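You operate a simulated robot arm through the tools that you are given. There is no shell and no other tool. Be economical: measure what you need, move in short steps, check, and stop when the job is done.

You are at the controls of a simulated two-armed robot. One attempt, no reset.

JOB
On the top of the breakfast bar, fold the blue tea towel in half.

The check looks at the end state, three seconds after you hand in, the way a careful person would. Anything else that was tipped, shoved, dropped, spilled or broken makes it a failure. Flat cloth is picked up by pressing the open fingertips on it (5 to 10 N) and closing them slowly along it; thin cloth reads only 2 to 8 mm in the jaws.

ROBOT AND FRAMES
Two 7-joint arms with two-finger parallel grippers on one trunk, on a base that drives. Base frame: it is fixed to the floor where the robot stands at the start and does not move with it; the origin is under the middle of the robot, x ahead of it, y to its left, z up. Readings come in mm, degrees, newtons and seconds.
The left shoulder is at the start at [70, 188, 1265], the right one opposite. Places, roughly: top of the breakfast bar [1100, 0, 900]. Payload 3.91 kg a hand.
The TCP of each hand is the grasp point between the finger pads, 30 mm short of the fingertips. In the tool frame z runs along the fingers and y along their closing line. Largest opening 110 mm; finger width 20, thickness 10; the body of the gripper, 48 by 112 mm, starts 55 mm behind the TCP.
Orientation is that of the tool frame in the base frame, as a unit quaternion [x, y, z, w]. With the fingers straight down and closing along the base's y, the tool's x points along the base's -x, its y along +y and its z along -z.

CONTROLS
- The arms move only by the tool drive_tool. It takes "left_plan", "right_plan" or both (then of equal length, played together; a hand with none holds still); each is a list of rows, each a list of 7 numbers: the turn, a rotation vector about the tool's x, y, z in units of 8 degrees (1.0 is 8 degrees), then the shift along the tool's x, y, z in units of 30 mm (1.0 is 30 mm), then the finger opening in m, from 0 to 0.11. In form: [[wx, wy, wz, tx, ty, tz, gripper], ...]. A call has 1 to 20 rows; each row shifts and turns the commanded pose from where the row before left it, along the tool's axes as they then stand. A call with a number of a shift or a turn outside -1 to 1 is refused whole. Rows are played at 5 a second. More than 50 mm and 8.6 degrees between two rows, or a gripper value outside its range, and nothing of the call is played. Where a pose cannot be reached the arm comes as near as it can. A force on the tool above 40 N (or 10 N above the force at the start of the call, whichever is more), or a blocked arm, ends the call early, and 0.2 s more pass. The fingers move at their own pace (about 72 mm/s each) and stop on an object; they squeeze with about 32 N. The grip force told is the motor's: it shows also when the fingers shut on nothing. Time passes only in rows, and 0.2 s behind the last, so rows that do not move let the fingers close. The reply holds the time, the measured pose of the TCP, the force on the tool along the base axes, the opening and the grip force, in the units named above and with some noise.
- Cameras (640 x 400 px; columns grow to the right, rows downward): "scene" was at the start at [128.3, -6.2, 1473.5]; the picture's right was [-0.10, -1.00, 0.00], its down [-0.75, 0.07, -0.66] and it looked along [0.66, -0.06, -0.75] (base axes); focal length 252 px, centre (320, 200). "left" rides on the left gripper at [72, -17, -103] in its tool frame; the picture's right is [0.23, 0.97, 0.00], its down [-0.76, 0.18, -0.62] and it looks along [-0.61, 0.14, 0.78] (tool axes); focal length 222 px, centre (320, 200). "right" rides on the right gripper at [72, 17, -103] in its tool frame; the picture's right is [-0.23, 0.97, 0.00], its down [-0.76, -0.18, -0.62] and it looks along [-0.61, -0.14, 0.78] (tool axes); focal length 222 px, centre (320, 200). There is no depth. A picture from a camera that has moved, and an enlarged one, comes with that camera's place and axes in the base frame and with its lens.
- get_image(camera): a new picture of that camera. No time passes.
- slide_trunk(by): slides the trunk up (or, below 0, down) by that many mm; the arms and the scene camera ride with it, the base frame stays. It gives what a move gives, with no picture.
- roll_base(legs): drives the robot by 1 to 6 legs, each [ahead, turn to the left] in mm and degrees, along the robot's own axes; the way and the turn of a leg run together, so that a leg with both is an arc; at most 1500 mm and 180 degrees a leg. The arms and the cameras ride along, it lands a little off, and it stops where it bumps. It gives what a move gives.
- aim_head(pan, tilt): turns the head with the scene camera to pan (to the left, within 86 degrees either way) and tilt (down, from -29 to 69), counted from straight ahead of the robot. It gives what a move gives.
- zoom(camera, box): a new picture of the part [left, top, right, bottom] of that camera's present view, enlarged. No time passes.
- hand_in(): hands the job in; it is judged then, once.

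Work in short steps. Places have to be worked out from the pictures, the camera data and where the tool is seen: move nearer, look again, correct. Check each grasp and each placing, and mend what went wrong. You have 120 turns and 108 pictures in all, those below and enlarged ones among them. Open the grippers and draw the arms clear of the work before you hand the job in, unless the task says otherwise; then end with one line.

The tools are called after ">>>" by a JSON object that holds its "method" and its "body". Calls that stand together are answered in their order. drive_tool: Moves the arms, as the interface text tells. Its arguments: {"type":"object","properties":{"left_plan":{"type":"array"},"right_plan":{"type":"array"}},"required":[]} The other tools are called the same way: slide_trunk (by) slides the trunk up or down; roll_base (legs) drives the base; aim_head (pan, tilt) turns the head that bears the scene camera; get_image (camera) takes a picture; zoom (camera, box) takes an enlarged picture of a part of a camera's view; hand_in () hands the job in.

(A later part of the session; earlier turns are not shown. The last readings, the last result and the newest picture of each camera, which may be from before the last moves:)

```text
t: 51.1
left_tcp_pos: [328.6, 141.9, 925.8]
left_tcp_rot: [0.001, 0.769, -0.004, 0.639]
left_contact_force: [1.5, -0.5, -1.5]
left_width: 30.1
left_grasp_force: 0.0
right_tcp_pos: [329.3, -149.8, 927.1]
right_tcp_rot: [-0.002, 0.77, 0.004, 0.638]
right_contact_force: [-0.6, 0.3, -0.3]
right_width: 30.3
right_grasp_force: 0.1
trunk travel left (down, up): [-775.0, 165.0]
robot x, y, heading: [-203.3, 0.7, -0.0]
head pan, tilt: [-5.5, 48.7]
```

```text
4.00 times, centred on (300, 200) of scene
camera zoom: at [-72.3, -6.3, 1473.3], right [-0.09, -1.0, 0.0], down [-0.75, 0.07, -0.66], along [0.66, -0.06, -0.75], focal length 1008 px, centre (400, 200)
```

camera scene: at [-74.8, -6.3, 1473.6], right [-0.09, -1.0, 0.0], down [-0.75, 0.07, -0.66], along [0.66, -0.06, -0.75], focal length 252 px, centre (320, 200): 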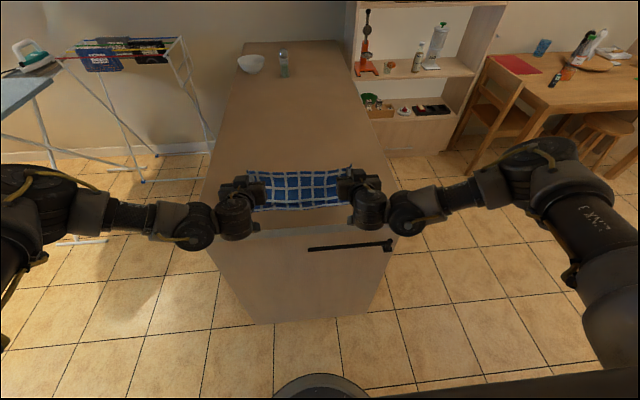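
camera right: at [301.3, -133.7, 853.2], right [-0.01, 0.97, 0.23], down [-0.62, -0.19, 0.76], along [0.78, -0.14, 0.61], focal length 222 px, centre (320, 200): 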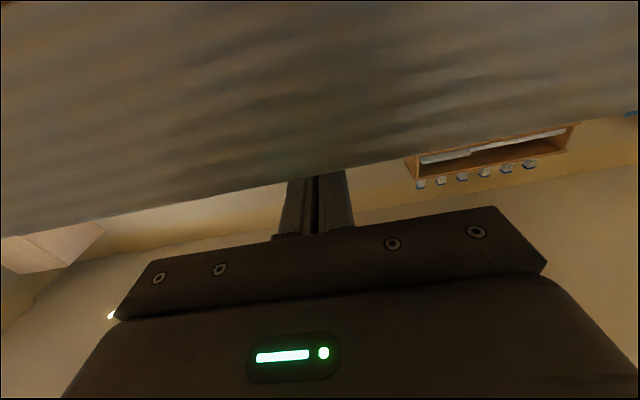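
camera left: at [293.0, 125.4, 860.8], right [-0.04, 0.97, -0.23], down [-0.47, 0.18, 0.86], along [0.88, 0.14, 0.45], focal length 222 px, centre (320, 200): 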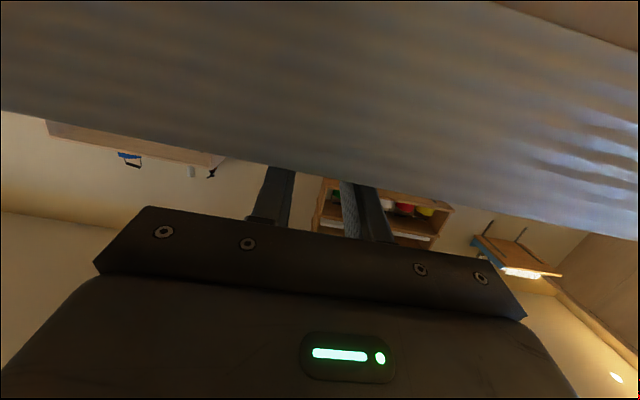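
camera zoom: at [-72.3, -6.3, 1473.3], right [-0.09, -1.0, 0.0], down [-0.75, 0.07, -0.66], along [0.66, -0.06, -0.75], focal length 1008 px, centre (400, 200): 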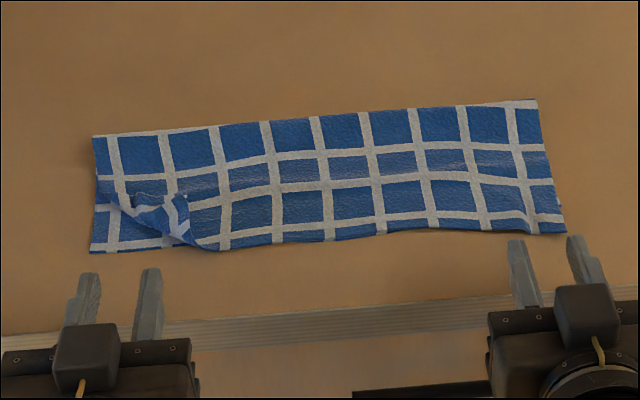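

The right side is perfect; only the left top corner is flipped back. I'll retreat a bit more and look closely at it.

>>> {"method": "drive_tool", "body": {"left_plan": [[0, 0, 0, -0.8, 0, -0.5, 0.03], [0, 0, 0, -0.8, 0, -0.5, 0.03], [0, 0.9, 0, -0.8, 0, -0.3, 0.03], [0, 0.9, 0, -0.8, 0, -0.3, 0.03], [0, 0.9, 0, 0, 0, 0, 0.03], [0, 0.9, 0, 0, 0, 0, 0.03], [0, 0, 0, 0, 0, 0, 0.03]], "right_plan": [[0, 0, 0, -0.8, 0, -0.5, 0.03], [0, 0, 0, -0.8, 0, -0.5, 0.03], [0, 0.9, 0, -0.8, 0, -0.3, 0.03], [0, 0.9, 0, -0.8, 0, -0.3, 0.03], [0, 0.9, 0, 0, 0, 0, 0.03], [0, 0.9, 0, 0, 0, 0, 0.03], [0, 0, 0, 0, 0, 0, 0.03]]}}

>>> {"method": "zoom", "body": {"camera": "scene", "box": [235, 175, 299, 215]}}

>>> {"method": "get_image", "body": {"camera": "left"}}

```text
t: 52.1
left_tcp_pos: [300.9, 199.9, 986.8]
left_tcp_rot: [0.072, 0.823, 0.093, 0.556]
left_contact_force: [-0.1, 0.6, -0.1]
left_width: 30.0
left_grasp_force: 0.0
right_tcp_pos: [301.0, -208.7, 989.8]
right_tcp_rot: [-0.07, 0.823, -0.09, 0.556]
right_contact_force: [0.2, 0.4, -0.5]
right_width: 30.1
right_grasp_force: 0.1
right hand out of reach, approached as far as the arm can: row 4
trunk travel left (down, up): [-775.0, 165.0]
robot x, y, heading: [-200.5, 1.2, 0.2]
head pan, tilt: [-5.5, 48.7]
stopped in row 4 (left hand): the arm was blocked; the commanded pose is now the measured one
```

```text
10.00 times, centred on (267, 195) of scene
camera zoom: at [-69.5, -7.2, 1473.0], right [-0.09, -1.0, 0.0], down [-0.75, 0.07, -0.66], along [0.65, -0.06, -0.75], focal length 2519 px, centre (850, 250)
```

zoom: 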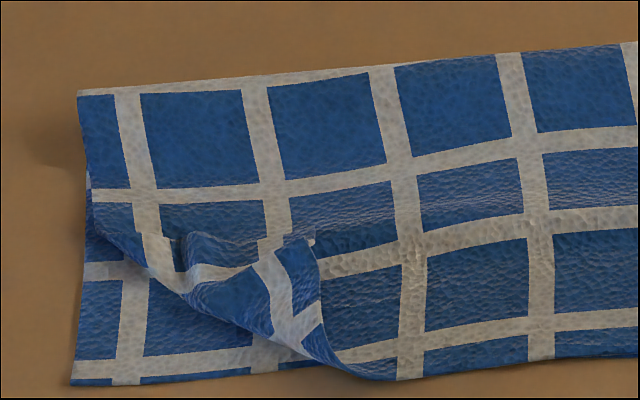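

```text
47 pictures are left
camera left: at [177.3, 191.9, 957.6], right [-0.07, 1.0, 0.02], down [-0.29, -0.04, 0.96], along [0.95, 0.06, 0.3], focal length 222 px, centre (320, 200)
```

left: 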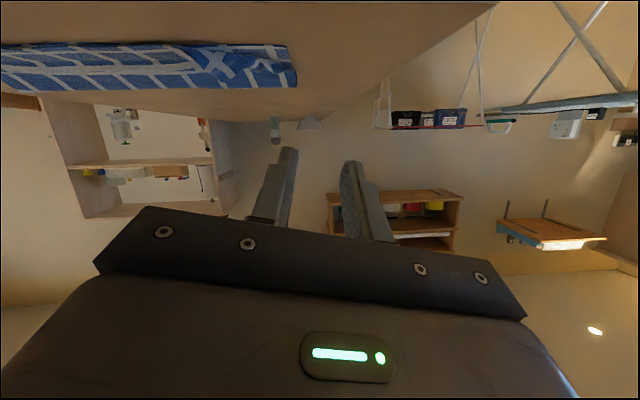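

The left corner's tip is folded back to about (465, 117) when it belongs near (418, 176). I'll bring the left hand forward and turn it to point down over the corner for a better look.

>>> {"method": "drive_tool", "body": {"left_plan": [[0, 0, 0, -0.76, 0, 0.64, 0.0], [0, 0, 0, -0.76, 0, 0.64, 0.0], [0, 0, 0, -0.76, 0, 0.64, 0.0], [0.27, 0, -0.8, 0, 0, 0, 0.0], [0.27, 0, -0.8, 0, 0, 0, 0.0], [0, 0.93, 0, 0, 0, 0, 0.0], [0, 0.93, 0, 0, 0, 0, 0.0], [0, 0.93, 0, 0, 0, 0, 0.0], [0, 0.93, 0, 0, 0, 0, 0.0], [0, 0, 0, 0, 0, 0, 0.0]]}}

```text
t: 52.9
left_tcp_pos: [368.9, 239.5, 1012.4]
left_tcp_rot: [0.103, 0.819, 0.16, 0.541]
left_contact_force: [-0.1, 0.3, 0.0]
left_width: 0.0
left_grasp_force: 32.2
right_tcp_pos: [298.8, -207.5, 992.7]
right_tcp_rot: [-0.069, 0.822, -0.091, 0.557]
right_contact_force: [-1.0, -0.1, -0.5]
right_width: 30.1
right_grasp_force: 0.1
trunk travel left (down, up): [-775.0, 165.0]
robot x, y, heading: [-204.0, 0.1, 0.1]
head pan, tilt: [-5.5, 48.7]
stopped in row 4 (left hand): the arm was blocked; the commanded pose is now the measured one
```

The arm was blocked at row 4, so I'll look at its posture.

>>> {"method": "get_image", "body": {"camera": "scene"}}

```text
46 pictures are left
camera scene: at [-73.5, -6.1, 1473.5], right [-0.09, -1.0, 0.0], down [-0.75, 0.07, -0.66], along [0.66, -0.06, -0.75], focal length 252 px, centre (320, 200)
```

scene: 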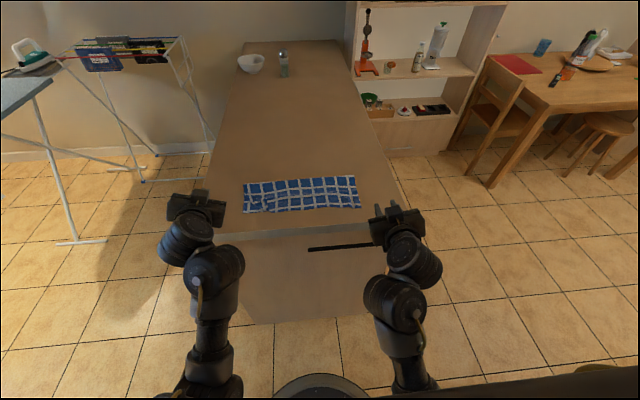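

The left wrist seems to be at a joint limit close to the body. I'll move the hand forward and inward, back toward the pose that worked, before rotating.

>>> {"method": "drive_tool", "body": {"left_plan": [[0, 0, 0, -0.53, -0.74, 0.49, 0.0], [0, 0, 0, -0.53, -0.74, 0.49, 0.0], [0, 0, 0, -0.53, -0.74, 0.49, 0.0], [0, 0, 0, -0.53, -0.74, 0.49, 0.0], [0, 0, 0, 0, 0, 0, 0.0]]}}

```text
t: 53.9
left_tcp_pos: [437.6, 226.3, 995.3]
left_tcp_rot: [0.123, 0.811, 0.232, 0.523]
left_contact_force: [0.3, 0.0, -0.3]
left_width: 0.1
left_grasp_force: 31.6
right_tcp_pos: [299.6, -208.2, 992.8]
right_tcp_rot: [-0.07, 0.822, -0.09, 0.557]
right_contact_force: [0.3, 0.6, -0.7]
right_width: 30.3
right_grasp_force: 0.0
trunk travel left (down, up): [-775.0, 165.0]
robot x, y, heading: [-203.0, 0.3, -0.0]
head pan, tilt: [-5.5, 48.7]
stopped in row 4 (left hand): the arm was blocked; the commanded pose is now the measured one
```

Position is better but the hand yawed outward. I'll try pitching it down first, to leave the limit.

>>> {"method": "drive_tool", "body": {"left_plan": [[0, 0.8, 0, 0, 0, 0, 0.0], [0, 0.8, 0, 0, 0, 0, 0.0], [0, 0.8, 0, 0, 0, 0, 0.0], [0, 0, 0, 0, 0, 0, 0.0]]}}

```text
t: 54.9
left_tcp_pos: [437.3, 284.4, 994.5]
left_tcp_rot: [0.075, 0.876, 0.302, 0.368]
left_contact_force: [-0.5, 0.5, -0.6]
left_width: 0.0
left_grasp_force: 31.5
right_tcp_pos: [298.3, -208.1, 993.0]
right_tcp_rot: [-0.07, 0.822, -0.09, 0.558]
right_contact_force: [0.0, 0.3, -0.3]
right_width: 29.9
right_grasp_force: 0.1
trunk travel left (down, up): [-775.0, 165.0]
robot x, y, heading: [-201.2, 0.8, 0.2]
head pan, tilt: [-5.5, 48.7]
```

It moves freely now. I'll raise the hand, then turn it to straight down in small steps.

>>> {"method": "drive_tool", "body": {"left_plan": [[0, 0, 0, -0.7, -0.03, -0.48, 0.0], [0, 0, 0, -0.7, -0.03, -0.48, 0.0], [0, 0, 0, -0.7, -0.03, -0.48, 0.0], [0, 0, 0, -0.7, -0.03, -0.48, 0.0], [0.564, 0.688, -0.14, 0, 0, 0, 0.0], [0.564, 0.688, -0.14, 0, 0, 0, 0.0], [0.564, 0.688, -0.14, 0, 0, 0, 0.0], [0.564, 0.688, -0.14, 0, 0, 0, 0.0], [0.564, 0.688, -0.14, 0, 0, 0, 0.0], [0.564, 0.688, -0.14, 0, 0, 0, 0.0], [0.564, 0.688, -0.14, 0, 0, 0, 0.0], [0.564, 0.688, -0.14, 0, 0, 0, 0.0], [0, 0, 0, 0, 0, 0, 0.0]]}}

>>> {"method": "get_image", "body": {"camera": "scene"}}

```text
t: 57.6
left_tcp_pos: [534.9, 198.0, 1016.6]
left_tcp_rot: [0.029, 0.998, -0.047, 0.001]
left_contact_force: [-0.3, 0.0, 0.5]
left_width: 0.1
left_grasp_force: 32.3
left hand out of reach, approached as far as the arm can: row 1, 2, 3, 4, 5, 6, 7, 8
right_tcp_pos: [299.3, -208.5, 992.3]
right_tcp_rot: [-0.069, 0.822, -0.092, 0.558]
right_contact_force: [0.0, 0.2, -0.5]
right_width: 30.1
right_grasp_force: 0.0
trunk travel left (down, up): [-775.0, 165.0]
robot x, y, heading: [-200.7, 3.6, 0.0]
head pan, tilt: [-5.5, 48.7]
```

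```text
45 pictures are left
camera scene: at [-74.1, -6.6, 1473.5], right [-0.09, -1.0, 0.0], down [-0.75, 0.07, -0.66], along [0.66, -0.06, -0.75], focal length 252 px, centre (320, 200)
```

scene: 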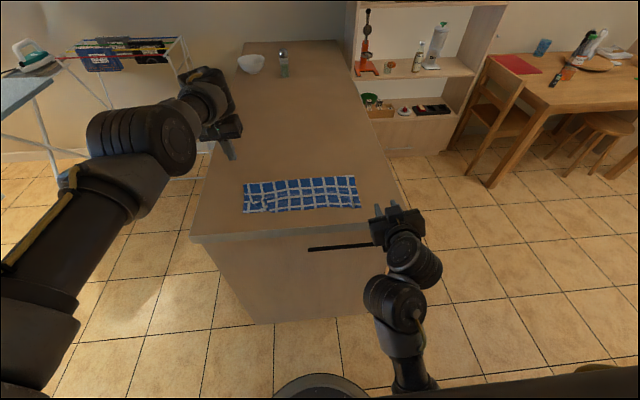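

The left arm is now in its normal elbow-out posture, pointing down. I'll move it over the flipped corner for a view.

>>> {"method": "drive_tool", "body": {"left_plan": [[-0.33, 0, -0.2, 0, 0, 0, 0.0], [-0.33, 0, -0.2, 0, 0, 0, 0.0], [0, 0, 0, 0.71, -0.61, 0.27, 0.0], [0, 0, 0, 0.71, -0.61, 0.27, 0.0], [0, 0, 0, 0.71, -0.61, 0.27, 0.0], [0, 0, 0, 0.71, -0.61, 0.27, 0.0], [0, 0, 0, 0, 0, 0, 0.0]]}}

>>> {"method": "get_image", "body": {"camera": "left"}}

>>> {"method": "zoom", "body": {"camera": "scene", "box": [220, 150, 380, 250]}}

```text
t: 59.2
left_tcp_pos: [479.9, 148.0, 996.2]
left_tcp_rot: [0.001, 1.0, -0.002, 0.001]
left_contact_force: [0.4, 0.7, 0.0]
left_width: 0.0
left_grasp_force: 32.1
left hand out of reach, approached as far as the arm can: row 5, 6
right_tcp_pos: [299.4, -208.0, 992.3]
right_tcp_rot: [-0.07, 0.822, -0.091, 0.557]
right_contact_force: [-0.2, -0.2, -0.2]
right_width: 30.1
right_grasp_force: 0.0
trunk travel left (down, up): [-775.0, 165.0]
robot x, y, heading: [-202.3, 0.6, 0.1]
head pan, tilt: [-5.5, 48.7]
```

```text
44 pictures are left
camera left: at [406.9, 132.2, 1099.7], right [-0.23, 0.97, 0.0], down [0.76, 0.18, 0.62], along [0.61, 0.14, -0.78], focal length 222 px, centre (320, 200)
```

left: 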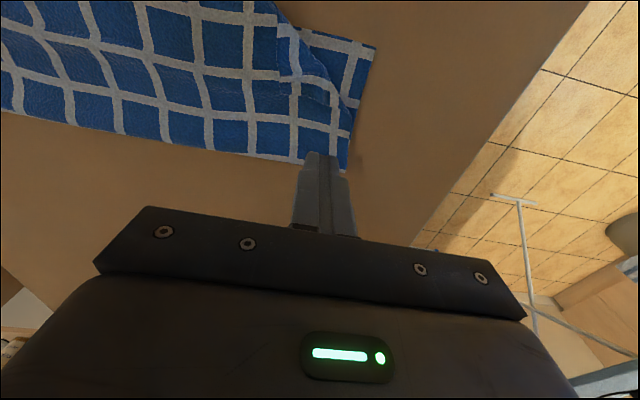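

```text
4.00 times, centred on (300, 200) of scene
camera zoom: at [-74.0, -6.6, 1473.5], right [-0.09, -1.0, 0.0], down [-0.75, 0.07, -0.66], along [0.66, -0.06, -0.75], focal length 1008 px, centre (400, 200)
```

zoom: 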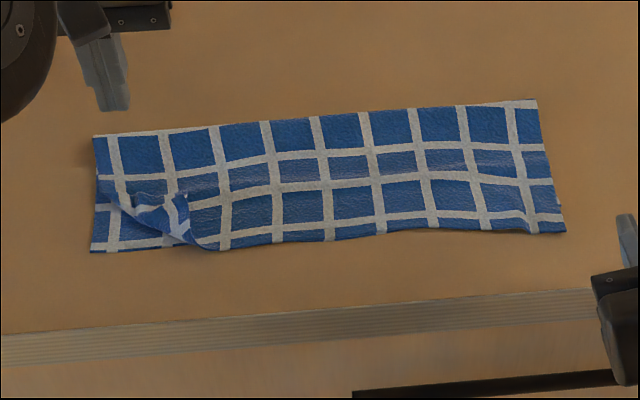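

Reach is short at this stance, so I'll zoom on the corner, then roll the base back a little to bring the hand nearer.

>>> {"method": "zoom", "body": {"camera": "left", "box": [220, 0, 420, 125]}}

>>> {"method": "roll_base", "body": {"legs": [[-100, 0]]}}

```text
3.20 times, centred on (320, 62) of left
camera zoom: at [406.9, 132.2, 1099.7], right [-0.23, 0.97, 0.0], down [0.76, 0.18, 0.62], along [0.61, 0.14, -0.78], focal length 711 px, centre (320, 640)
```

zoom: 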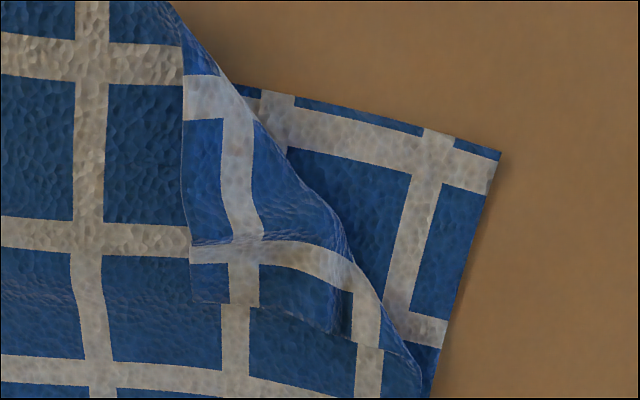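

```text
t: 60.4
left_tcp_pos: [379.5, 148.9, 996.1]
left_tcp_rot: [0.001, 1.0, -0.001, 0.001]
left_contact_force: [0.3, -0.1, 0.8]
left_width: 0.0
left_grasp_force: 31.9
right_tcp_pos: [199.1, -208.4, 993.1]
right_tcp_rot: [-0.071, 0.823, -0.09, 0.557]
right_contact_force: [-0.2, 0.1, 0.4]
right_width: 29.8
right_grasp_force: 0.0
trunk travel left (down, up): [-775.0, 165.0]
robot x, y, heading: [-302.6, -0.2, 0.1]
head pan, tilt: [-5.5, 48.7]
```

The view shows a neat flat triangle: its tip is at about (465, 108) and the crease runs from (403, 97) to (467, 177). I'll turn the fingers to close along the crease direction and hover over the flap at (448, 122).

>>> {"method": "drive_tool", "body": {"left_plan": [[0, 0, 0, -0.76, -0.3, 0.51, 0.02], [0, 0, 0, -0.76, -0.3, 0.51, 0.02], [0, 0, 0, -0.76, -0.3, 0.51, 0.02], [0, 0, 0.97, 0, 0, 0, 0.02], [0, 0, 0.97, 0, 0, 0, 0.02], [0, 0, 0.97, 0, 0, 0, 0.02], [0, 0, 0.97, 0, 0, 0, 0.02], [0, 0, 0.97, 0, 0, 0, 0.02], [0, 0, 0, 0, 0, 0, 0.02]]}}

>>> {"method": "get_image", "body": {"camera": "left"}}

```text
t: 62.4
left_tcp_pos: [432.9, 124.5, 955.5]
left_tcp_rot: [0.334, 0.943, -0.002, 0.002]
left_contact_force: [-0.4, 0.4, -0.1]
left_width: 20.3
left_grasp_force: 0.0
left hand out of reach, approached as far as the arm can: row 3
right_tcp_pos: [198.6, -208.1, 992.4]
right_tcp_rot: [-0.069, 0.822, -0.091, 0.558]
right_contact_force: [0.7, 0.6, 0.3]
right_width: 30.2
right_grasp_force: 0.1
trunk travel left (down, up): [-775.0, 165.0]
robot x, y, heading: [-301.7, -1.8, -0.1]
head pan, tilt: [-5.5, 48.7]
```

```text
41 pictures are left
camera left: at [367.1, 157.1, 1060.0], right [0.44, 0.9, 0.0], down [0.7, -0.34, 0.63], along [0.56, -0.27, -0.78], focal length 222 px, centre (320, 200)
```

left: 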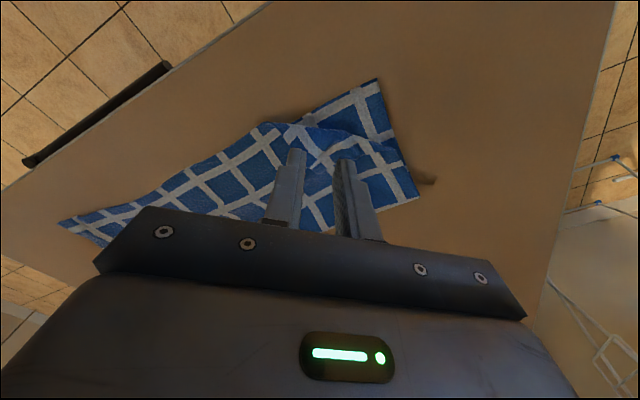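

The yaw is right. I'll zoom in to place the fingers relative to the flap.

>>> {"method": "zoom", "body": {"camera": "left", "box": [230, 70, 430, 195]}}

```text
3.20 times, centred on (330, 132) of left
camera zoom: at [367.1, 157.1, 1060.0], right [0.44, 0.9, 0.0], down [0.7, -0.34, 0.63], along [0.56, -0.27, -0.78], focal length 711 px, centre (288, 416)
```

zoom: 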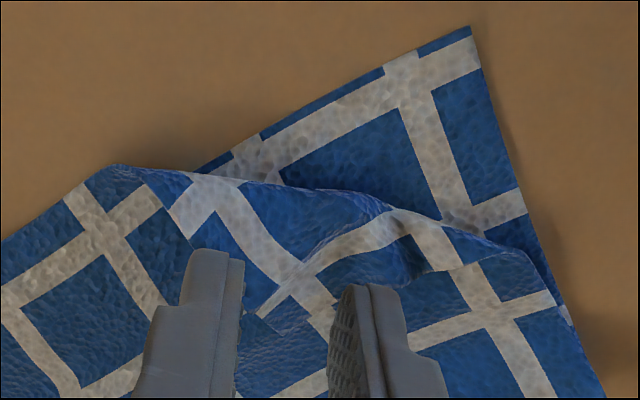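

The flap's tip is near (455, 104). I'll shift 9 mm toward the tip and go down.

>>> {"method": "drive_tool", "body": {"left_plan": [[0, 0, 0, -0.15, 0, 0.4, 0.02], [0, 0, 0, -0.15, 0, 0.4, 0.02], [0, 0, 0, 0, 0, 0, 0.02]]}}

>>> {"method": "zoom", "body": {"camera": "left", "box": [230, 70, 430, 195]}}

```text
t: 63.2
left_tcp_pos: [429.9, 118.1, 934.2]
left_tcp_rot: [0.333, 0.943, 0.0, 0.001]
left_contact_force: [-0.8, 0.5, 0.1]
left_width: 20.0
left_grasp_force: 0.1
left hand out of reach, approached as far as the arm can: row 1, 2
right_tcp_pos: [198.7, -209.1, 993.5]
right_tcp_rot: [-0.071, 0.823, -0.09, 0.557]
right_contact_force: [0.9, -0.1, 0.5]
right_width: 29.9
right_grasp_force: 0.0
trunk travel left (down, up): [-775.0, 165.0]
robot x, y, heading: [-300.1, 0.0, 0.1]
head pan, tilt: [-5.5, 48.7]
```

```text
3.20 times, centred on (330, 132) of left
camera zoom: at [361.9, 151.5, 1038.2], right [0.43, 0.9, 0.0], down [0.7, -0.34, 0.63], along [0.56, -0.27, -0.78], focal length 711 px, centre (288, 416)
```

zoom: 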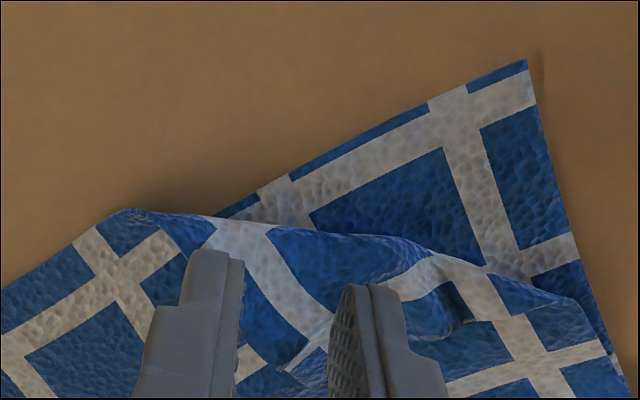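

That is now the far reach limit. I'll lift, pull the hand back and roll the base forward 70 mm.

>>> {"method": "drive_tool", "body": {"left_plan": [[0, 0, 0, 0.4, 0, -0.6, 0.02], [0, 0, 0, 0.6, -0.3, -0.4, 0.02], [0, 0, 0, 0.6, -0.6, 0, 0.02], [0, 0, 0, 0, -0.6, 0, 0.02], [0, 0, 0, 0, 0, 0, 0.02]]}}

>>> {"method": "roll_base", "body": {"legs": [[70, 0]]}}

>>> {"method": "drive_tool", "body": {"left_plan": [[0, 0, 0, 0, 0, 0, 0.02], [0, 0, 0, 0, 0, 0, 0.02]]}}

```text
t: 63.8
left_tcp_pos: [407.3, 129.7, 961.3]
left_tcp_rot: [0.334, 0.942, 0.0, 0.013]
left_contact_force: [23.5, 5.0, -40.6]
left_width: 20.0
left_grasp_force: 0.0
right_tcp_pos: [198.8, -207.1, 992.2]
right_tcp_rot: [-0.07, 0.822, -0.09, 0.558]
right_contact_force: [-0.8, -0.1, 0.6]
right_width: 29.9
right_grasp_force: 0.0
trunk travel left (down, up): [-775.0, 165.0]
robot x, y, heading: [-302.4, -2.1, -0.1]
head pan, tilt: [-5.5, 48.7]
stopped in row 3 (left hand): the force on the tool passed its limit (the readings are from after the stop); the commanded pose is now the measured one
```

```text
t: 64.6
left_tcp_pos: [424.9, 129.3, 962.7]
left_tcp_rot: [0.336, 0.942, 0.001, 0.014]
left_contact_force: [9.6, 2.1, -14.7]
left_width: 20.0
left_grasp_force: 0.0
right_tcp_pos: [216.7, -207.5, 990.7]
right_tcp_rot: [-0.07, 0.822, -0.091, 0.557]
right_contact_force: [-0.5, 0.0, -1.3]
right_width: 29.9
right_grasp_force: 0.0
trunk travel left (down, up): [-775.0, 165.0]
robot x, y, heading: [-286.4, -1.1, 0.6]
head pan, tilt: [-5.5, 48.7]
stopped in leg 1: the force on the tool passed its limit (the readings are from after the stop); the commanded pose is now the measured one
```

```text
t: 65.2
left_tcp_pos: [425.5, 128.5, 960.5]
left_tcp_rot: [0.335, 0.942, 0.0, 0.013]
left_contact_force: [13.0, 3.5, -22.1]
left_width: 20.0
left_grasp_force: 0.0
right_tcp_pos: [217.9, -207.5, 990.9]
right_tcp_rot: [-0.07, 0.822, -0.091, 0.557]
right_contact_force: [-0.2, -0.1, -0.2]
right_width: 29.8
right_grasp_force: 0.1
trunk travel left (down, up): [-775.0, 165.0]
robot x, y, heading: [-283.8, 0.9, 0.1]
head pan, tilt: [-5.5, 48.7]
```

There is an unexpected force on the left tool (+x, −z). I'll look before moving on.

>>> {"method": "get_image", "body": {"camera": "scene"}}

>>> {"method": "get_image", "body": {"camera": "left"}}

```text
38 pictures are left
camera scene: at [-154.4, -6.4, 1473.4], right [-0.09, -1.0, 0.0], down [-0.75, 0.07, -0.66], along [0.66, -0.06, -0.75], focal length 252 px, centre (320, 200)
```

scene: 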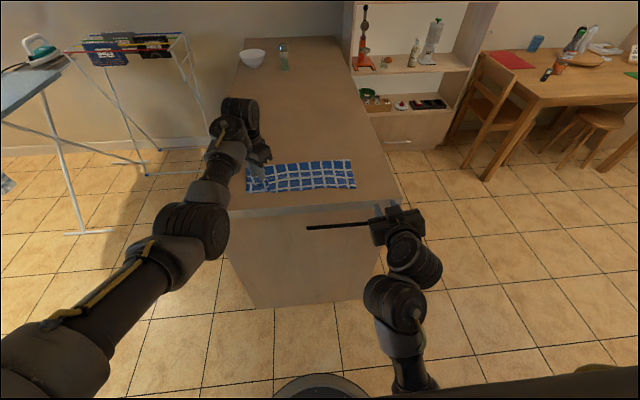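

```text
37 pictures are left
camera left: at [357.0, 163.1, 1063.2], right [0.44, 0.9, 0.0], down [0.69, -0.34, 0.64], along [0.58, -0.28, -0.77], focal length 222 px, centre (320, 200)
```

left: 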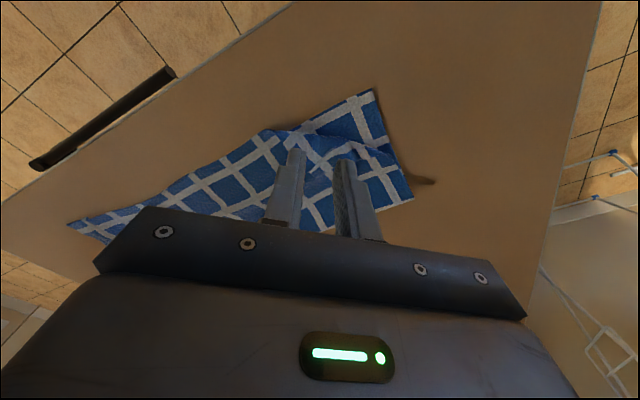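

The fingers are free, so the wrist must be pressing on its own forearm because of the yaw. I'll ease it forward and undo the yaw; the flap's edges run along x and y, so no yaw is needed.

>>> {"method": "drive_tool", "body": {"left_plan": [[0, 0, 0, -0.4, 0, 0.3, 0.02], [0, 0, -0.9, 0, 0, 0, 0.02], [0, 0, -0.9, 0, 0, 0, 0.02], [0, 0, -0.9, 0, 0, 0, 0.02], [0, 0, -0.9, 0, 0, 0, 0.02], [0, 0, -0.9, 0, 0, 0, 0.02], [0, 0, -0.4, 0, 0, 0, 0.02], [0, 0, 0, 0, 0, 0, 0.02]]}}

```text
t: 67.0
left_tcp_pos: [434.1, 122.7, 953.4]
left_tcp_rot: [-0.001, 1.0, -0.004, 0.012]
left_contact_force: [-0.1, 0.0, -0.3]
left_width: 19.9
left_grasp_force: 0.0
right_tcp_pos: [217.3, -208.4, 992.5]
right_tcp_rot: [-0.07, 0.822, -0.09, 0.557]
right_contact_force: [0.3, -0.4, -0.4]
right_width: 30.1
right_grasp_force: 0.1
trunk travel left (down, up): [-775.0, 165.0]
robot x, y, heading: [-285.3, 0.4, 0.2]
head pan, tilt: [-5.5, 48.7]
```

Free of force now. I'll roll forward 25 mm to have reach in hand, then view the flap.

>>> {"method": "roll_base", "body": {"legs": [[25, 0]]}}

>>> {"method": "drive_tool", "body": {"left_plan": [[0, 0.17, 0, 0, 0, 0, 0.015], [0, 0, 0, 0, 0, 0, 0.015]]}}

>>> {"method": "get_image", "body": {"camera": "left"}}

>>> {"method": "zoom", "body": {"camera": "left", "box": [240, 50, 400, 150]}}

```text
t: 67.8
left_tcp_pos: [456.2, 121.9, 955.1]
left_tcp_rot: [0.0, 1.0, -0.005, 0.014]
left_contact_force: [-0.4, 0.4, 0.3]
left_width: 19.8
left_grasp_force: 0.0
right_tcp_pos: [239.2, -209.2, 994.1]
right_tcp_rot: [-0.071, 0.822, -0.09, 0.558]
right_contact_force: [-0.8, -0.6, -0.5]
right_width: 29.7
right_grasp_force: 0.0
trunk travel left (down, up): [-775.0, 165.0]
robot x, y, heading: [-258.6, 5.2, 0.2]
head pan, tilt: [-5.5, 48.7]
```

```text
t: 68.4
left_tcp_pos: [458.3, 120.9, 954.6]
left_tcp_rot: [0.0, 1.0, -0.005, 0.0]
left_contact_force: [0.7, -0.1, 0.0]
left_width: 15.1
left_grasp_force: 0.0
right_tcp_pos: [241.3, -208.3, 991.8]
right_tcp_rot: [-0.07, 0.822, -0.091, 0.557]
right_contact_force: [-1.0, -0.2, -0.9]
right_width: 30.1
right_grasp_force: 0.0
trunk travel left (down, up): [-775.0, 165.0]
robot x, y, heading: [-259.3, 0.1, 0.2]
head pan, tilt: [-5.5, 48.7]
```

```text
36 pictures are left
camera left: at [386.9, 105.5, 1057.7], right [-0.23, 0.97, -0.01], down [0.76, 0.18, 0.62], along [0.61, 0.13, -0.78], focal length 222 px, centre (320, 200)
```

left: 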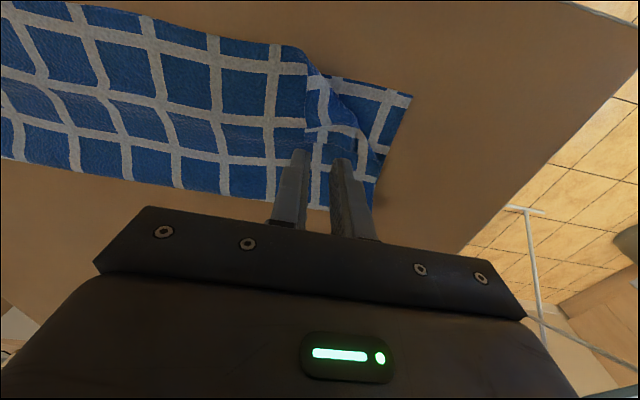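

```text
4.00 times, centred on (320, 100) of left
camera zoom: at [386.9, 105.5, 1057.7], right [-0.23, 0.97, -0.01], down [0.76, 0.18, 0.62], along [0.61, 0.13, -0.78], focal length 888 px, centre (320, 600)
```

zoom: 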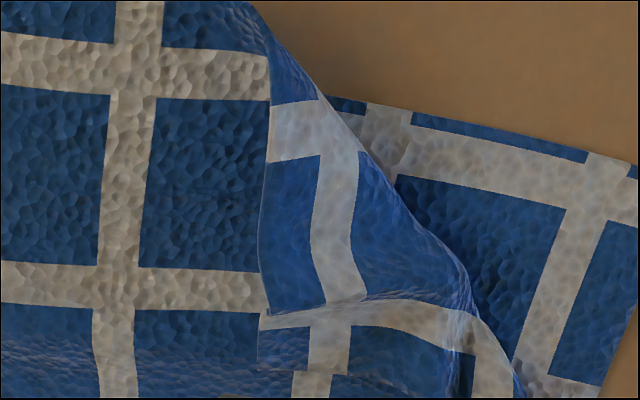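

The flap is unchanged: tip (465, 108), crease through (439, 141). I'll move to centre (452, 128) and descend to just above it.

>>> {"method": "drive_tool", "body": {"left_plan": [[0, 0, 0, 0.1, 0.12, 0.35, 0.015], [0, 0, 0, 0.1, 0.12, 0.35, 0.015], [0, 0, 0, 0, 0, 0.3, 0.015], [0, 0, 0, 0, 0, 0, 0.015]]}}

>>> {"method": "zoom", "body": {"camera": "left", "box": [230, 70, 430, 195]}}

```text
t: 69.4
left_tcp_pos: [452.3, 128.3, 923.6]
left_tcp_rot: [0.0, 1.0, -0.004, 0.001]
left_contact_force: [-0.5, -0.6, 0.2]
left_width: 15.2
left_grasp_force: 0.1
right_tcp_pos: [241.4, -207.9, 991.6]
right_tcp_rot: [-0.07, 0.823, -0.09, 0.557]
right_contact_force: [-0.4, 0.4, -0.7]
right_width: 30.2
right_grasp_force: 0.2
trunk travel left (down, up): [-775.0, 165.0]
robot x, y, heading: [-259.3, 1.8, 0.2]
head pan, tilt: [-5.5, 48.7]
```

```text
3.20 times, centred on (330, 132) of left
camera zoom: at [380.7, 112.5, 1027.6], right [-0.23, 0.97, -0.01], down [0.76, 0.18, 0.62], along [0.61, 0.13, -0.78], focal length 711 px, centre (288, 416)
```

zoom: 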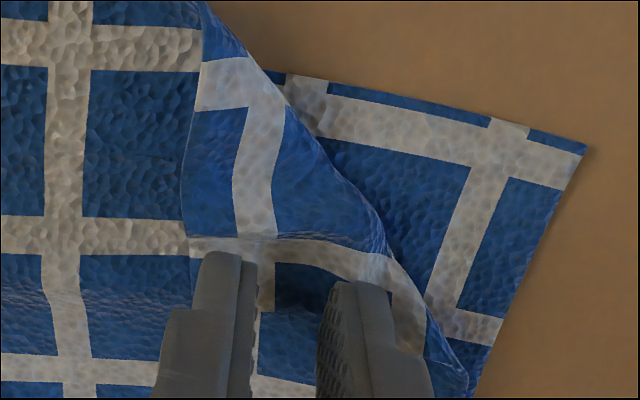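

The fingers are over the flap. I'll lower until a light contact.

>>> {"method": "drive_tool", "body": {"left_plan": [[0, 0, 0, 0, 0, 0.1, 0.015], [0, 0, 0, 0, 0, 0.08, 0.015], [0, 0, 0, 0, 0, 0.05, 0.015], [0, 0, 0, 0, 0, 0, 0.015]]}}

```text
t: 70.4
left_tcp_pos: [453.6, 128.2, 916.8]
left_tcp_rot: [0.0, 1.0, -0.005, 0.001]
left_contact_force: [-0.2, -0.7, -0.5]
left_width: 14.9
left_grasp_force: 0.1
right_tcp_pos: [240.9, -208.3, 992.0]
right_tcp_rot: [-0.07, 0.822, -0.089, 0.558]
right_contact_force: [0.0, 0.0, 0.4]
right_width: 29.9
right_grasp_force: 0.1
trunk travel left (down, up): [-775.0, 165.0]
robot x, y, heading: [-257.9, -6.0, -0.0]
head pan, tilt: [-5.5, 48.7]
```

>>> {"method": "drive_tool", "body": {"left_plan": [[0, 0, 0, 0, 0, 0.06, 0.015], [0, 0, 0, 0, 0, 0.04, 0.015], [0, 0, 0, 0, 0, 0, 0.015]]}}

```text
t: 71.2
left_tcp_pos: [453.0, 128.4, 913.9]
left_tcp_rot: [0.0, 1.0, -0.005, 0.001]
left_contact_force: [-1.2, 0.9, 1.7]
left_width: 15.0
left_grasp_force: 0.0
right_tcp_pos: [240.8, -207.6, 992.2]
right_tcp_rot: [-0.069, 0.823, -0.091, 0.557]
right_contact_force: [-0.4, -0.7, 0.5]
right_width: 29.7
right_grasp_force: 0.2
trunk travel left (down, up): [-775.0, 165.0]
robot x, y, heading: [-260.8, 2.1, 0.2]
head pan, tilt: [-5.5, 48.7]
```

Contact is just starting at 1.7 N, so a touch lower.

>>> {"method": "drive_tool", "body": {"left_plan": [[0, 0, 0, 0, 0, 0.03, 0.015], [0, 0, 0, 0, 0, 0, 0.015]]}}

```text
t: 71.8
left_tcp_pos: [453.4, 128.2, 912.7]
left_tcp_rot: [0.0, 1.0, -0.004, 0.002]
left_contact_force: [1.2, 1.7, 2.9]
left_width: 15.0
left_grasp_force: 0.0
right_tcp_pos: [240.3, -207.6, 992.6]
right_tcp_rot: [-0.069, 0.822, -0.091, 0.558]
right_contact_force: [0.2, -0.9, -0.3]
right_width: 30.0
right_grasp_force: 0.0
trunk travel left (down, up): [-775.0, 165.0]
robot x, y, heading: [-257.8, -0.1, 0.1]
head pan, tilt: [-5.5, 48.7]
```

>>> {"method": "drive_tool", "body": {"left_plan": [[0, 0, 0, 0, 0, 0.03, 0.015], [0, 0, 0, 0, 0, 0, 0.015]]}}

```text
t: 72.4
left_tcp_pos: [452.3, 128.8, 912.9]
left_tcp_rot: [0.0, 1.0, -0.004, 0.002]
left_contact_force: [1.5, 0.9, 8.7]
left_width: 14.6
left_grasp_force: 0.1
right_tcp_pos: [242.0, -207.9, 992.8]
right_tcp_rot: [-0.069, 0.822, -0.091, 0.557]
right_contact_force: [-0.1, -0.4, -0.1]
right_width: 30.1
right_grasp_force: 0.1
trunk travel left (down, up): [-775.0, 165.0]
robot x, y, heading: [-261.8, -0.1, 0.2]
head pan, tilt: [-5.5, 48.7]
```

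At 8.7 N I'll close slowly.

>>> {"method": "drive_tool", "body": {"left_plan": [[0, 0, 0, 0, 0, 0, 0.013], [0, 0, 0, 0, 0, 0, 0.011], [0, 0, 0, 0, 0, 0, 0.009], [0, 0, 0, 0, 0, 0, 0.007], [0, 0, 0, 0, 0, 0, 0.005], [0, 0, 0, 0, 0, 0, 0.003], [0, 0, 0, 0, 0, 0, 0.001], [0, 0, 0, 0, 0, 0, 0.0], [0, 0, 0, 0, 0, 0, 0.0]]}}

>>> {"method": "zoom", "body": {"camera": "left", "box": [230, 70, 430, 195]}}

```text
t: 74.4
left_tcp_pos: [451.2, 128.3, 912.4]
left_tcp_rot: [-0.001, 1.0, -0.004, 0.002]
left_contact_force: [0.3, 1.1, 11.2]
left_width: 0.0
left_grasp_force: 32.0
right_tcp_pos: [240.7, -209.3, 992.3]
right_tcp_rot: [-0.07, 0.822, -0.09, 0.558]
right_contact_force: [-0.4, -0.5, -0.6]
right_width: 30.0
right_grasp_force: 0.0
trunk travel left (down, up): [-775.0, 165.0]
robot x, y, heading: [-262.3, -4.5, 0.3]
head pan, tilt: [-5.5, 48.7]
```

```text
3.20 times, centred on (330, 132) of left
camera zoom: at [379.5, 112.4, 1016.7], right [-0.23, 0.97, -0.01], down [0.76, 0.18, 0.62], along [0.61, 0.13, -0.78], focal length 711 px, centre (288, 416)
```

zoom: 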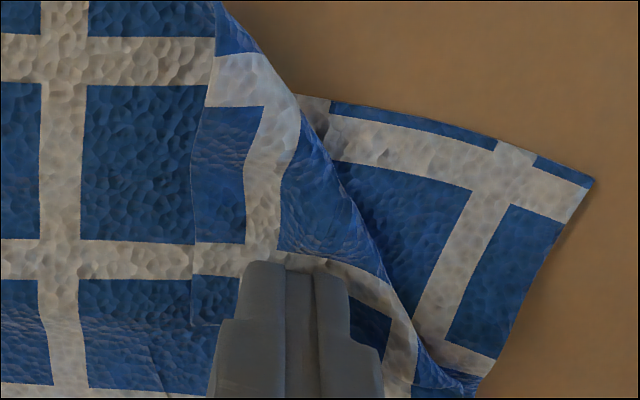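

The pinch slipped, but the closed fingertips are pressing on the flap. I'll try dragging it lightly toward its corner (−x, +y) by 25 mm so the crease rolls over.

>>> {"method": "drive_tool", "body": {"left_plan": [[0, 0, 0, 0.16, 0.13, -0.01, 0.0], [0, 0, 0, 0.16, 0.13, -0.01, 0.0], [0, 0, 0, 0.16, 0.13, 0, 0.0], [0, 0, 0, 0.16, 0.13, 0, 0.0], [0, 0, 0, 0, 0, 0, 0.0]]}}

>>> {"method": "zoom", "body": {"camera": "left", "box": [230, 70, 430, 195]}}

```text
t: 75.6
left_tcp_pos: [432.7, 144.4, 912.5]
left_tcp_rot: [0.0, 1.0, -0.004, 0.002]
left_contact_force: [1.5, -1.2, 10.3]
left_width: 0.2
left_grasp_force: 31.9
right_tcp_pos: [240.6, -208.5, 992.4]
right_tcp_rot: [-0.069, 0.822, -0.09, 0.558]
right_contact_force: [1.1, -0.3, 0.8]
right_width: 30.1
right_grasp_force: 0.1
trunk travel left (down, up): [-775.0, 165.0]
robot x, y, heading: [-259.7, 1.5, 0.4]
head pan, tilt: [-5.5, 48.7]
```

```text
3.20 times, centred on (330, 132) of left
camera zoom: at [360.9, 128.0, 1016.7], right [-0.23, 0.97, -0.01], down [0.76, 0.18, 0.62], along [0.61, 0.14, -0.78], focal length 711 px, centre (288, 416)
```

zoom: 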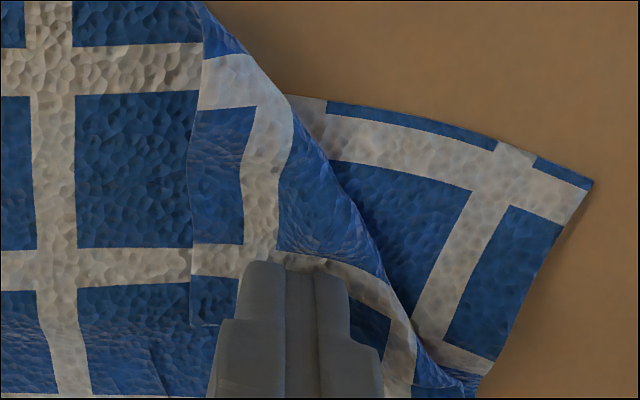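

The light drag moved the left part of the towel instead of unrolling the flap, so I won't repeat it. I'll lift off and check the overall state.

>>> {"method": "drive_tool", "body": {"left_plan": [[0, 0, 0, 0, 0, -0.3, 0.0], [0, 0, 0, -0.3, -0.3, -0.9, 0.0], [0, 0, 0, -0.6, 0.3, -0.6, 0.0], [0, 0, 0, 0, 0, 0, 0.0]]}}

>>> {"method": "zoom", "body": {"camera": "scene", "box": [220, 130, 380, 230]}}

>>> {"method": "get_image", "body": {"camera": "left"}}

```text
t: 76.6
left_tcp_pos: [460.7, 145.1, 966.1]
left_tcp_rot: [0.0, 1.0, -0.004, 0.001]
left_contact_force: [0.6, 0.6, -0.5]
left_width: 0.0
left_grasp_force: 32.3
right_tcp_pos: [241.4, -208.7, 992.4]
right_tcp_rot: [-0.069, 0.822, -0.09, 0.558]
right_contact_force: [0.4, 0.0, 1.3]
right_width: 30.0
right_grasp_force: 0.0
trunk travel left (down, up): [-775.0, 165.0]
robot x, y, heading: [-257.8, 1.0, 0.3]
head pan, tilt: [-5.5, 48.7]
```

```text
4.00 times, centred on (300, 180) of scene
camera zoom: at [-131.4, -6.5, 1473.5], right [-0.09, -1.0, 0.0], down [-0.75, 0.07, -0.66], along [0.66, -0.06, -0.75], focal length 1008 px, centre (400, 280)
```

zoom: 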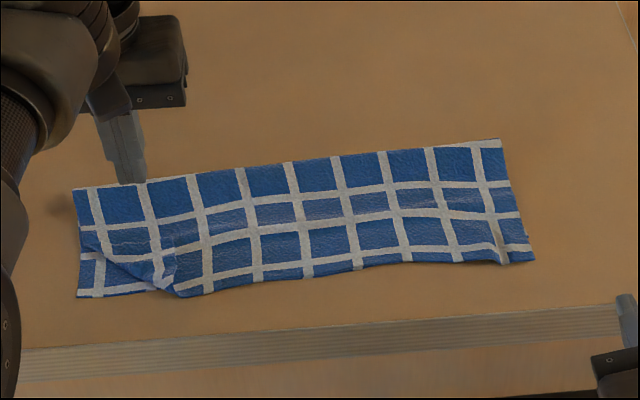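

```text
30 pictures are left
camera left: at [388.4, 128.9, 1070.4], right [-0.23, 0.97, -0.01], down [0.76, 0.18, 0.62], along [0.61, 0.13, -0.78], focal length 222 px, centre (320, 200)
```

left: 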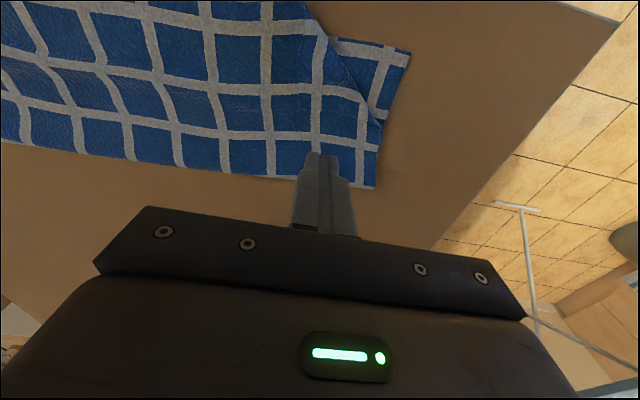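

The towel turned slightly as a whole and is still neat, and the flap looks smaller. I'll zoom in.

>>> {"method": "zoom", "body": {"camera": "left", "box": [270, 0, 430, 100]}}

```text
4.00 times, centred on (350, 50) of left
camera zoom: at [388.4, 128.9, 1070.4], right [-0.23, 0.97, -0.01], down [0.76, 0.18, 0.62], along [0.61, 0.13, -0.78], focal length 888 px, centre (200, 800)
```

zoom: 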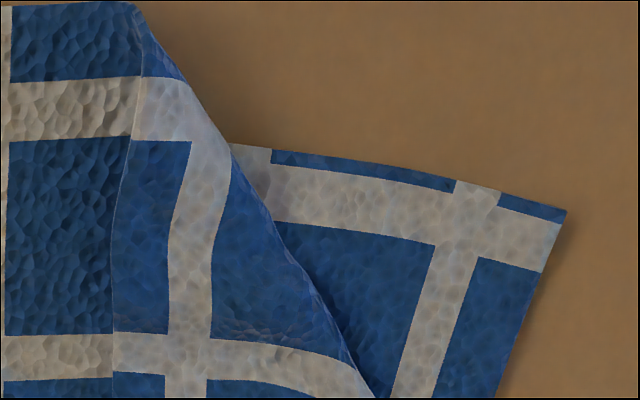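

The flap is the same size; its crease now runs through (405, 145) in direction (0.65, 0.76). I'll pinch the crease itself, so I'll roll back 40 mm for reach and yaw the hand to close across it.

>>> {"method": "roll_base", "body": {"legs": [[-40, 0]]}}

>>> {"method": "drive_tool", "body": {"left_plan": [[0, 0, -0.9, 0, 0, 0, 0.03], [0, 0, -0.9, 0, 0, 0, 0.03], [0, 0, -0.9, 0, 0, 0, 0.03], [0, 0, -0.9, 0, 0, 0, 0.03], [0, 0, -0.9, 0, 0, 0, 0.03], [0, 0, -0.9, 0, 0, 0, 0.03], [0, 0, -0.9, 0, 0, 0, 0.03], [0, 0, 0, 0, 0, 0, 0.03]]}}

>>> {"method": "get_image", "body": {"camera": "left"}}

```text
t: 77.5
left_tcp_pos: [423.0, 144.1, 964.6]
left_tcp_rot: [0.0, 1.0, -0.004, 0.0]
left_contact_force: [0.2, -0.1, -0.5]
left_width: 0.0
left_grasp_force: 32.0
right_tcp_pos: [202.8, -208.7, 991.3]
right_tcp_rot: [-0.07, 0.823, -0.091, 0.556]
right_contact_force: [0.6, 0.2, -0.2]
right_width: 29.8
right_grasp_force: 0.1
trunk travel left (down, up): [-775.0, 165.0]
robot x, y, heading: [-302.7, -2.1, 0.2]
head pan, tilt: [-5.5, 48.7]
```

```text
t: 79.3
left_tcp_pos: [420.2, 144.5, 964.6]
left_tcp_rot: [-0.427, 0.904, -0.004, -0.001]
left_contact_force: [-0.2, -0.1, 0.7]
left_width: 30.0
left_grasp_force: 0.0
right_tcp_pos: [202.5, -208.3, 992.1]
right_tcp_rot: [-0.069, 0.822, -0.091, 0.558]
right_contact_force: [-0.1, 0.9, -0.5]
right_width: 29.7
right_grasp_force: 0.1
trunk travel left (down, up): [-775.0, 165.0]
robot x, y, heading: [-299.3, 0.2, 0.2]
head pan, tilt: [-5.5, 48.7]
```

```text
28 pictures are left
camera left: at [388.3, 79.1, 1071.2], right [-0.9, 0.44, -0.01], down [0.35, 0.71, 0.62], along [0.28, 0.55, -0.79], focal length 222 px, centre (320, 200)
```

left: 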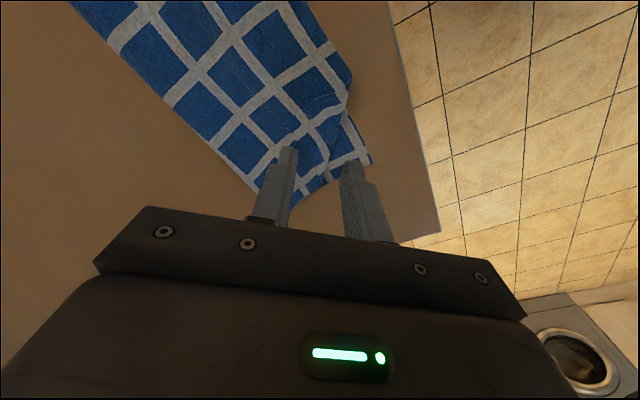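

The fingers now close across the crease. I'll centre over (405, 146) and descend to just above it.

>>> {"method": "drive_tool", "body": {"left_plan": [[0, 0, 0, 0.15, 0.2, 0.4, 0.03], [0, 0, 0, 0.14, 0.2, 0.4, 0.03], [0, 0, 0, 0, 0, 0.5, 0.03], [0, 0, 0, 0, 0, 0, 0.03]]}}

>>> {"method": "zoom", "body": {"camera": "left", "box": [230, 70, 430, 195]}}

```text
t: 80.3
left_tcp_pos: [405.9, 145.8, 927.2]
left_tcp_rot: [-0.426, 0.905, -0.004, -0.002]
left_contact_force: [-0.7, 0.6, 0.2]
left_width: 30.2
left_grasp_force: 0.0
right_tcp_pos: [202.1, -208.3, 992.9]
right_tcp_rot: [-0.07, 0.822, -0.09, 0.558]
right_contact_force: [0.1, -0.3, 1.1]
right_width: 29.9
right_grasp_force: 0.1
trunk travel left (down, up): [-775.0, 165.0]
robot x, y, heading: [-302.3, -0.7, 0.1]
head pan, tilt: [-5.5, 48.7]
```

```text
3.20 times, centred on (330, 132) of left
camera zoom: at [373.4, 80.1, 1031.4], right [-0.9, 0.45, -0.01], down [0.35, 0.71, 0.62], along [0.28, 0.55, -0.79], focal length 711 px, centre (288, 416)
```

zoom: 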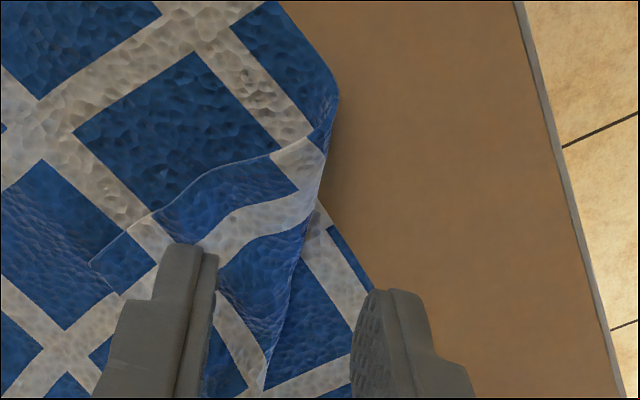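

Centred exactly on the crease. I'll slide 10 mm along it so both fingers have cloth beneath, narrow to 24 mm and touch lightly.

>>> {"method": "drive_tool", "body": {"left_plan": [[0, 0, 0, -0.33, -0.08, 0.15, 0.024], [0, 0, 0, 0, 0, 0.15, 0.024], [0, 0, 0, 0, 0, 0.08, 0.024], [0, 0, 0, 0, 0, 0.05, 0.024], [0, 0, 0, 0, 0, 0, 0.024]]}}

```text
t: 81.5
left_tcp_pos: [414.3, 150.6, 914.2]
left_tcp_rot: [-0.425, 0.905, -0.005, -0.002]
left_contact_force: [-0.5, -0.1, -0.3]
left_width: 24.1
left_grasp_force: 0.1
right_tcp_pos: [202.3, -207.5, 992.3]
right_tcp_rot: [-0.068, 0.823, -0.092, 0.557]
right_contact_force: [-0.4, -0.2, -1.2]
right_width: 29.8
right_grasp_force: 0.0
trunk travel left (down, up): [-775.0, 165.0]
robot x, y, heading: [-301.5, 0.3, -0.1]
head pan, tilt: [-5.5, 48.7]
```

>>> {"method": "drive_tool", "body": {"left_plan": [[0, 0, 0, 0, 0, 0.05, 0.024], [0, 0, 0, 0, 0, 0.03, 0.024], [0, 0, 0, 0, 0, 0, 0.024]]}}

```text
t: 82.3
left_tcp_pos: [413.7, 152.2, 914.1]
left_tcp_rot: [-0.425, 0.905, -0.005, -0.001]
left_contact_force: [1.1, 1.3, 5.9]
left_width: 24.0
left_grasp_force: 0.4
right_tcp_pos: [201.4, -208.7, 992.3]
right_tcp_rot: [-0.069, 0.822, -0.091, 0.558]
right_contact_force: [-0.3, -0.5, -0.5]
right_width: 30.0
right_grasp_force: 0.1
trunk travel left (down, up): [-775.0, 165.0]
robot x, y, heading: [-299.9, 0.1, -0.2]
head pan, tilt: [-5.5, 48.7]
```

Contact reads 5.9 N. I'll close slowly across the crease.

>>> {"method": "drive_tool", "body": {"left_plan": [[0, 0, 0, 0, 0, 0, 0.022], [0, 0, 0, 0, 0, 0, 0.02], [0, 0, 0, 0, 0, 0, 0.018], [0, 0, 0, 0, 0, 0, 0.016], [0, 0, 0, 0, 0, 0, 0.014], [0, 0, 0, 0, 0, 0, 0.012], [0, 0, 0, 0, 0, 0, 0.01], [0, 0, 0, 0, 0, 0, 0.008], [0, 0, 0, 0, 0, 0, 0.006], [0, 0, 0, 0, 0, 0, 0.004], [0, 0, 0, 0, 0, 0, 0.002], [0, 0, 0, 0, 0, 0, 0.0], [0, 0, 0, 0, 0, 0, 0.0]]}}

>>> {"method": "zoom", "body": {"camera": "left", "box": [230, 70, 430, 195]}}

```text
t: 85.1
left_tcp_pos: [413.5, 151.9, 912.9]
left_tcp_rot: [-0.425, 0.905, -0.005, 0.0]
left_contact_force: [0.7, -0.7, 9.5]
left_width: 2.6
left_grasp_force: 32.1
right_tcp_pos: [201.9, -208.7, 992.8]
right_tcp_rot: [-0.07, 0.822, -0.09, 0.558]
right_contact_force: [0.0, -0.1, -0.4]
right_width: 30.1
right_grasp_force: 0.1
trunk travel left (down, up): [-775.0, 165.0]
robot x, y, heading: [-298.7, -2.6, 0.3]
head pan, tilt: [-5.5, 48.7]
```

```text
3.20 times, centred on (330, 132) of left
camera zoom: at [380.8, 85.3, 1017.2], right [-0.9, 0.45, -0.01], down [0.35, 0.71, 0.62], along [0.28, 0.55, -0.79], focal length 711 px, centre (288, 416)
```

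zoom: 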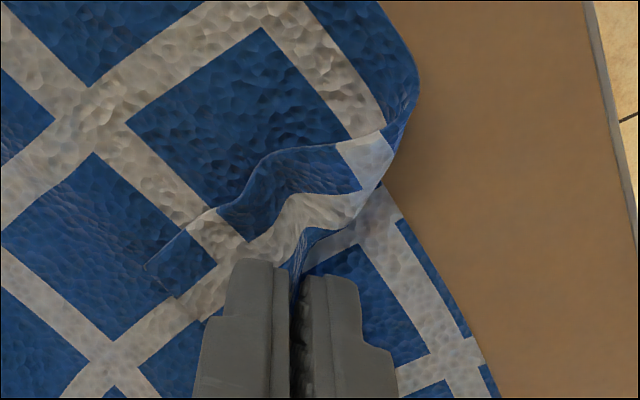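

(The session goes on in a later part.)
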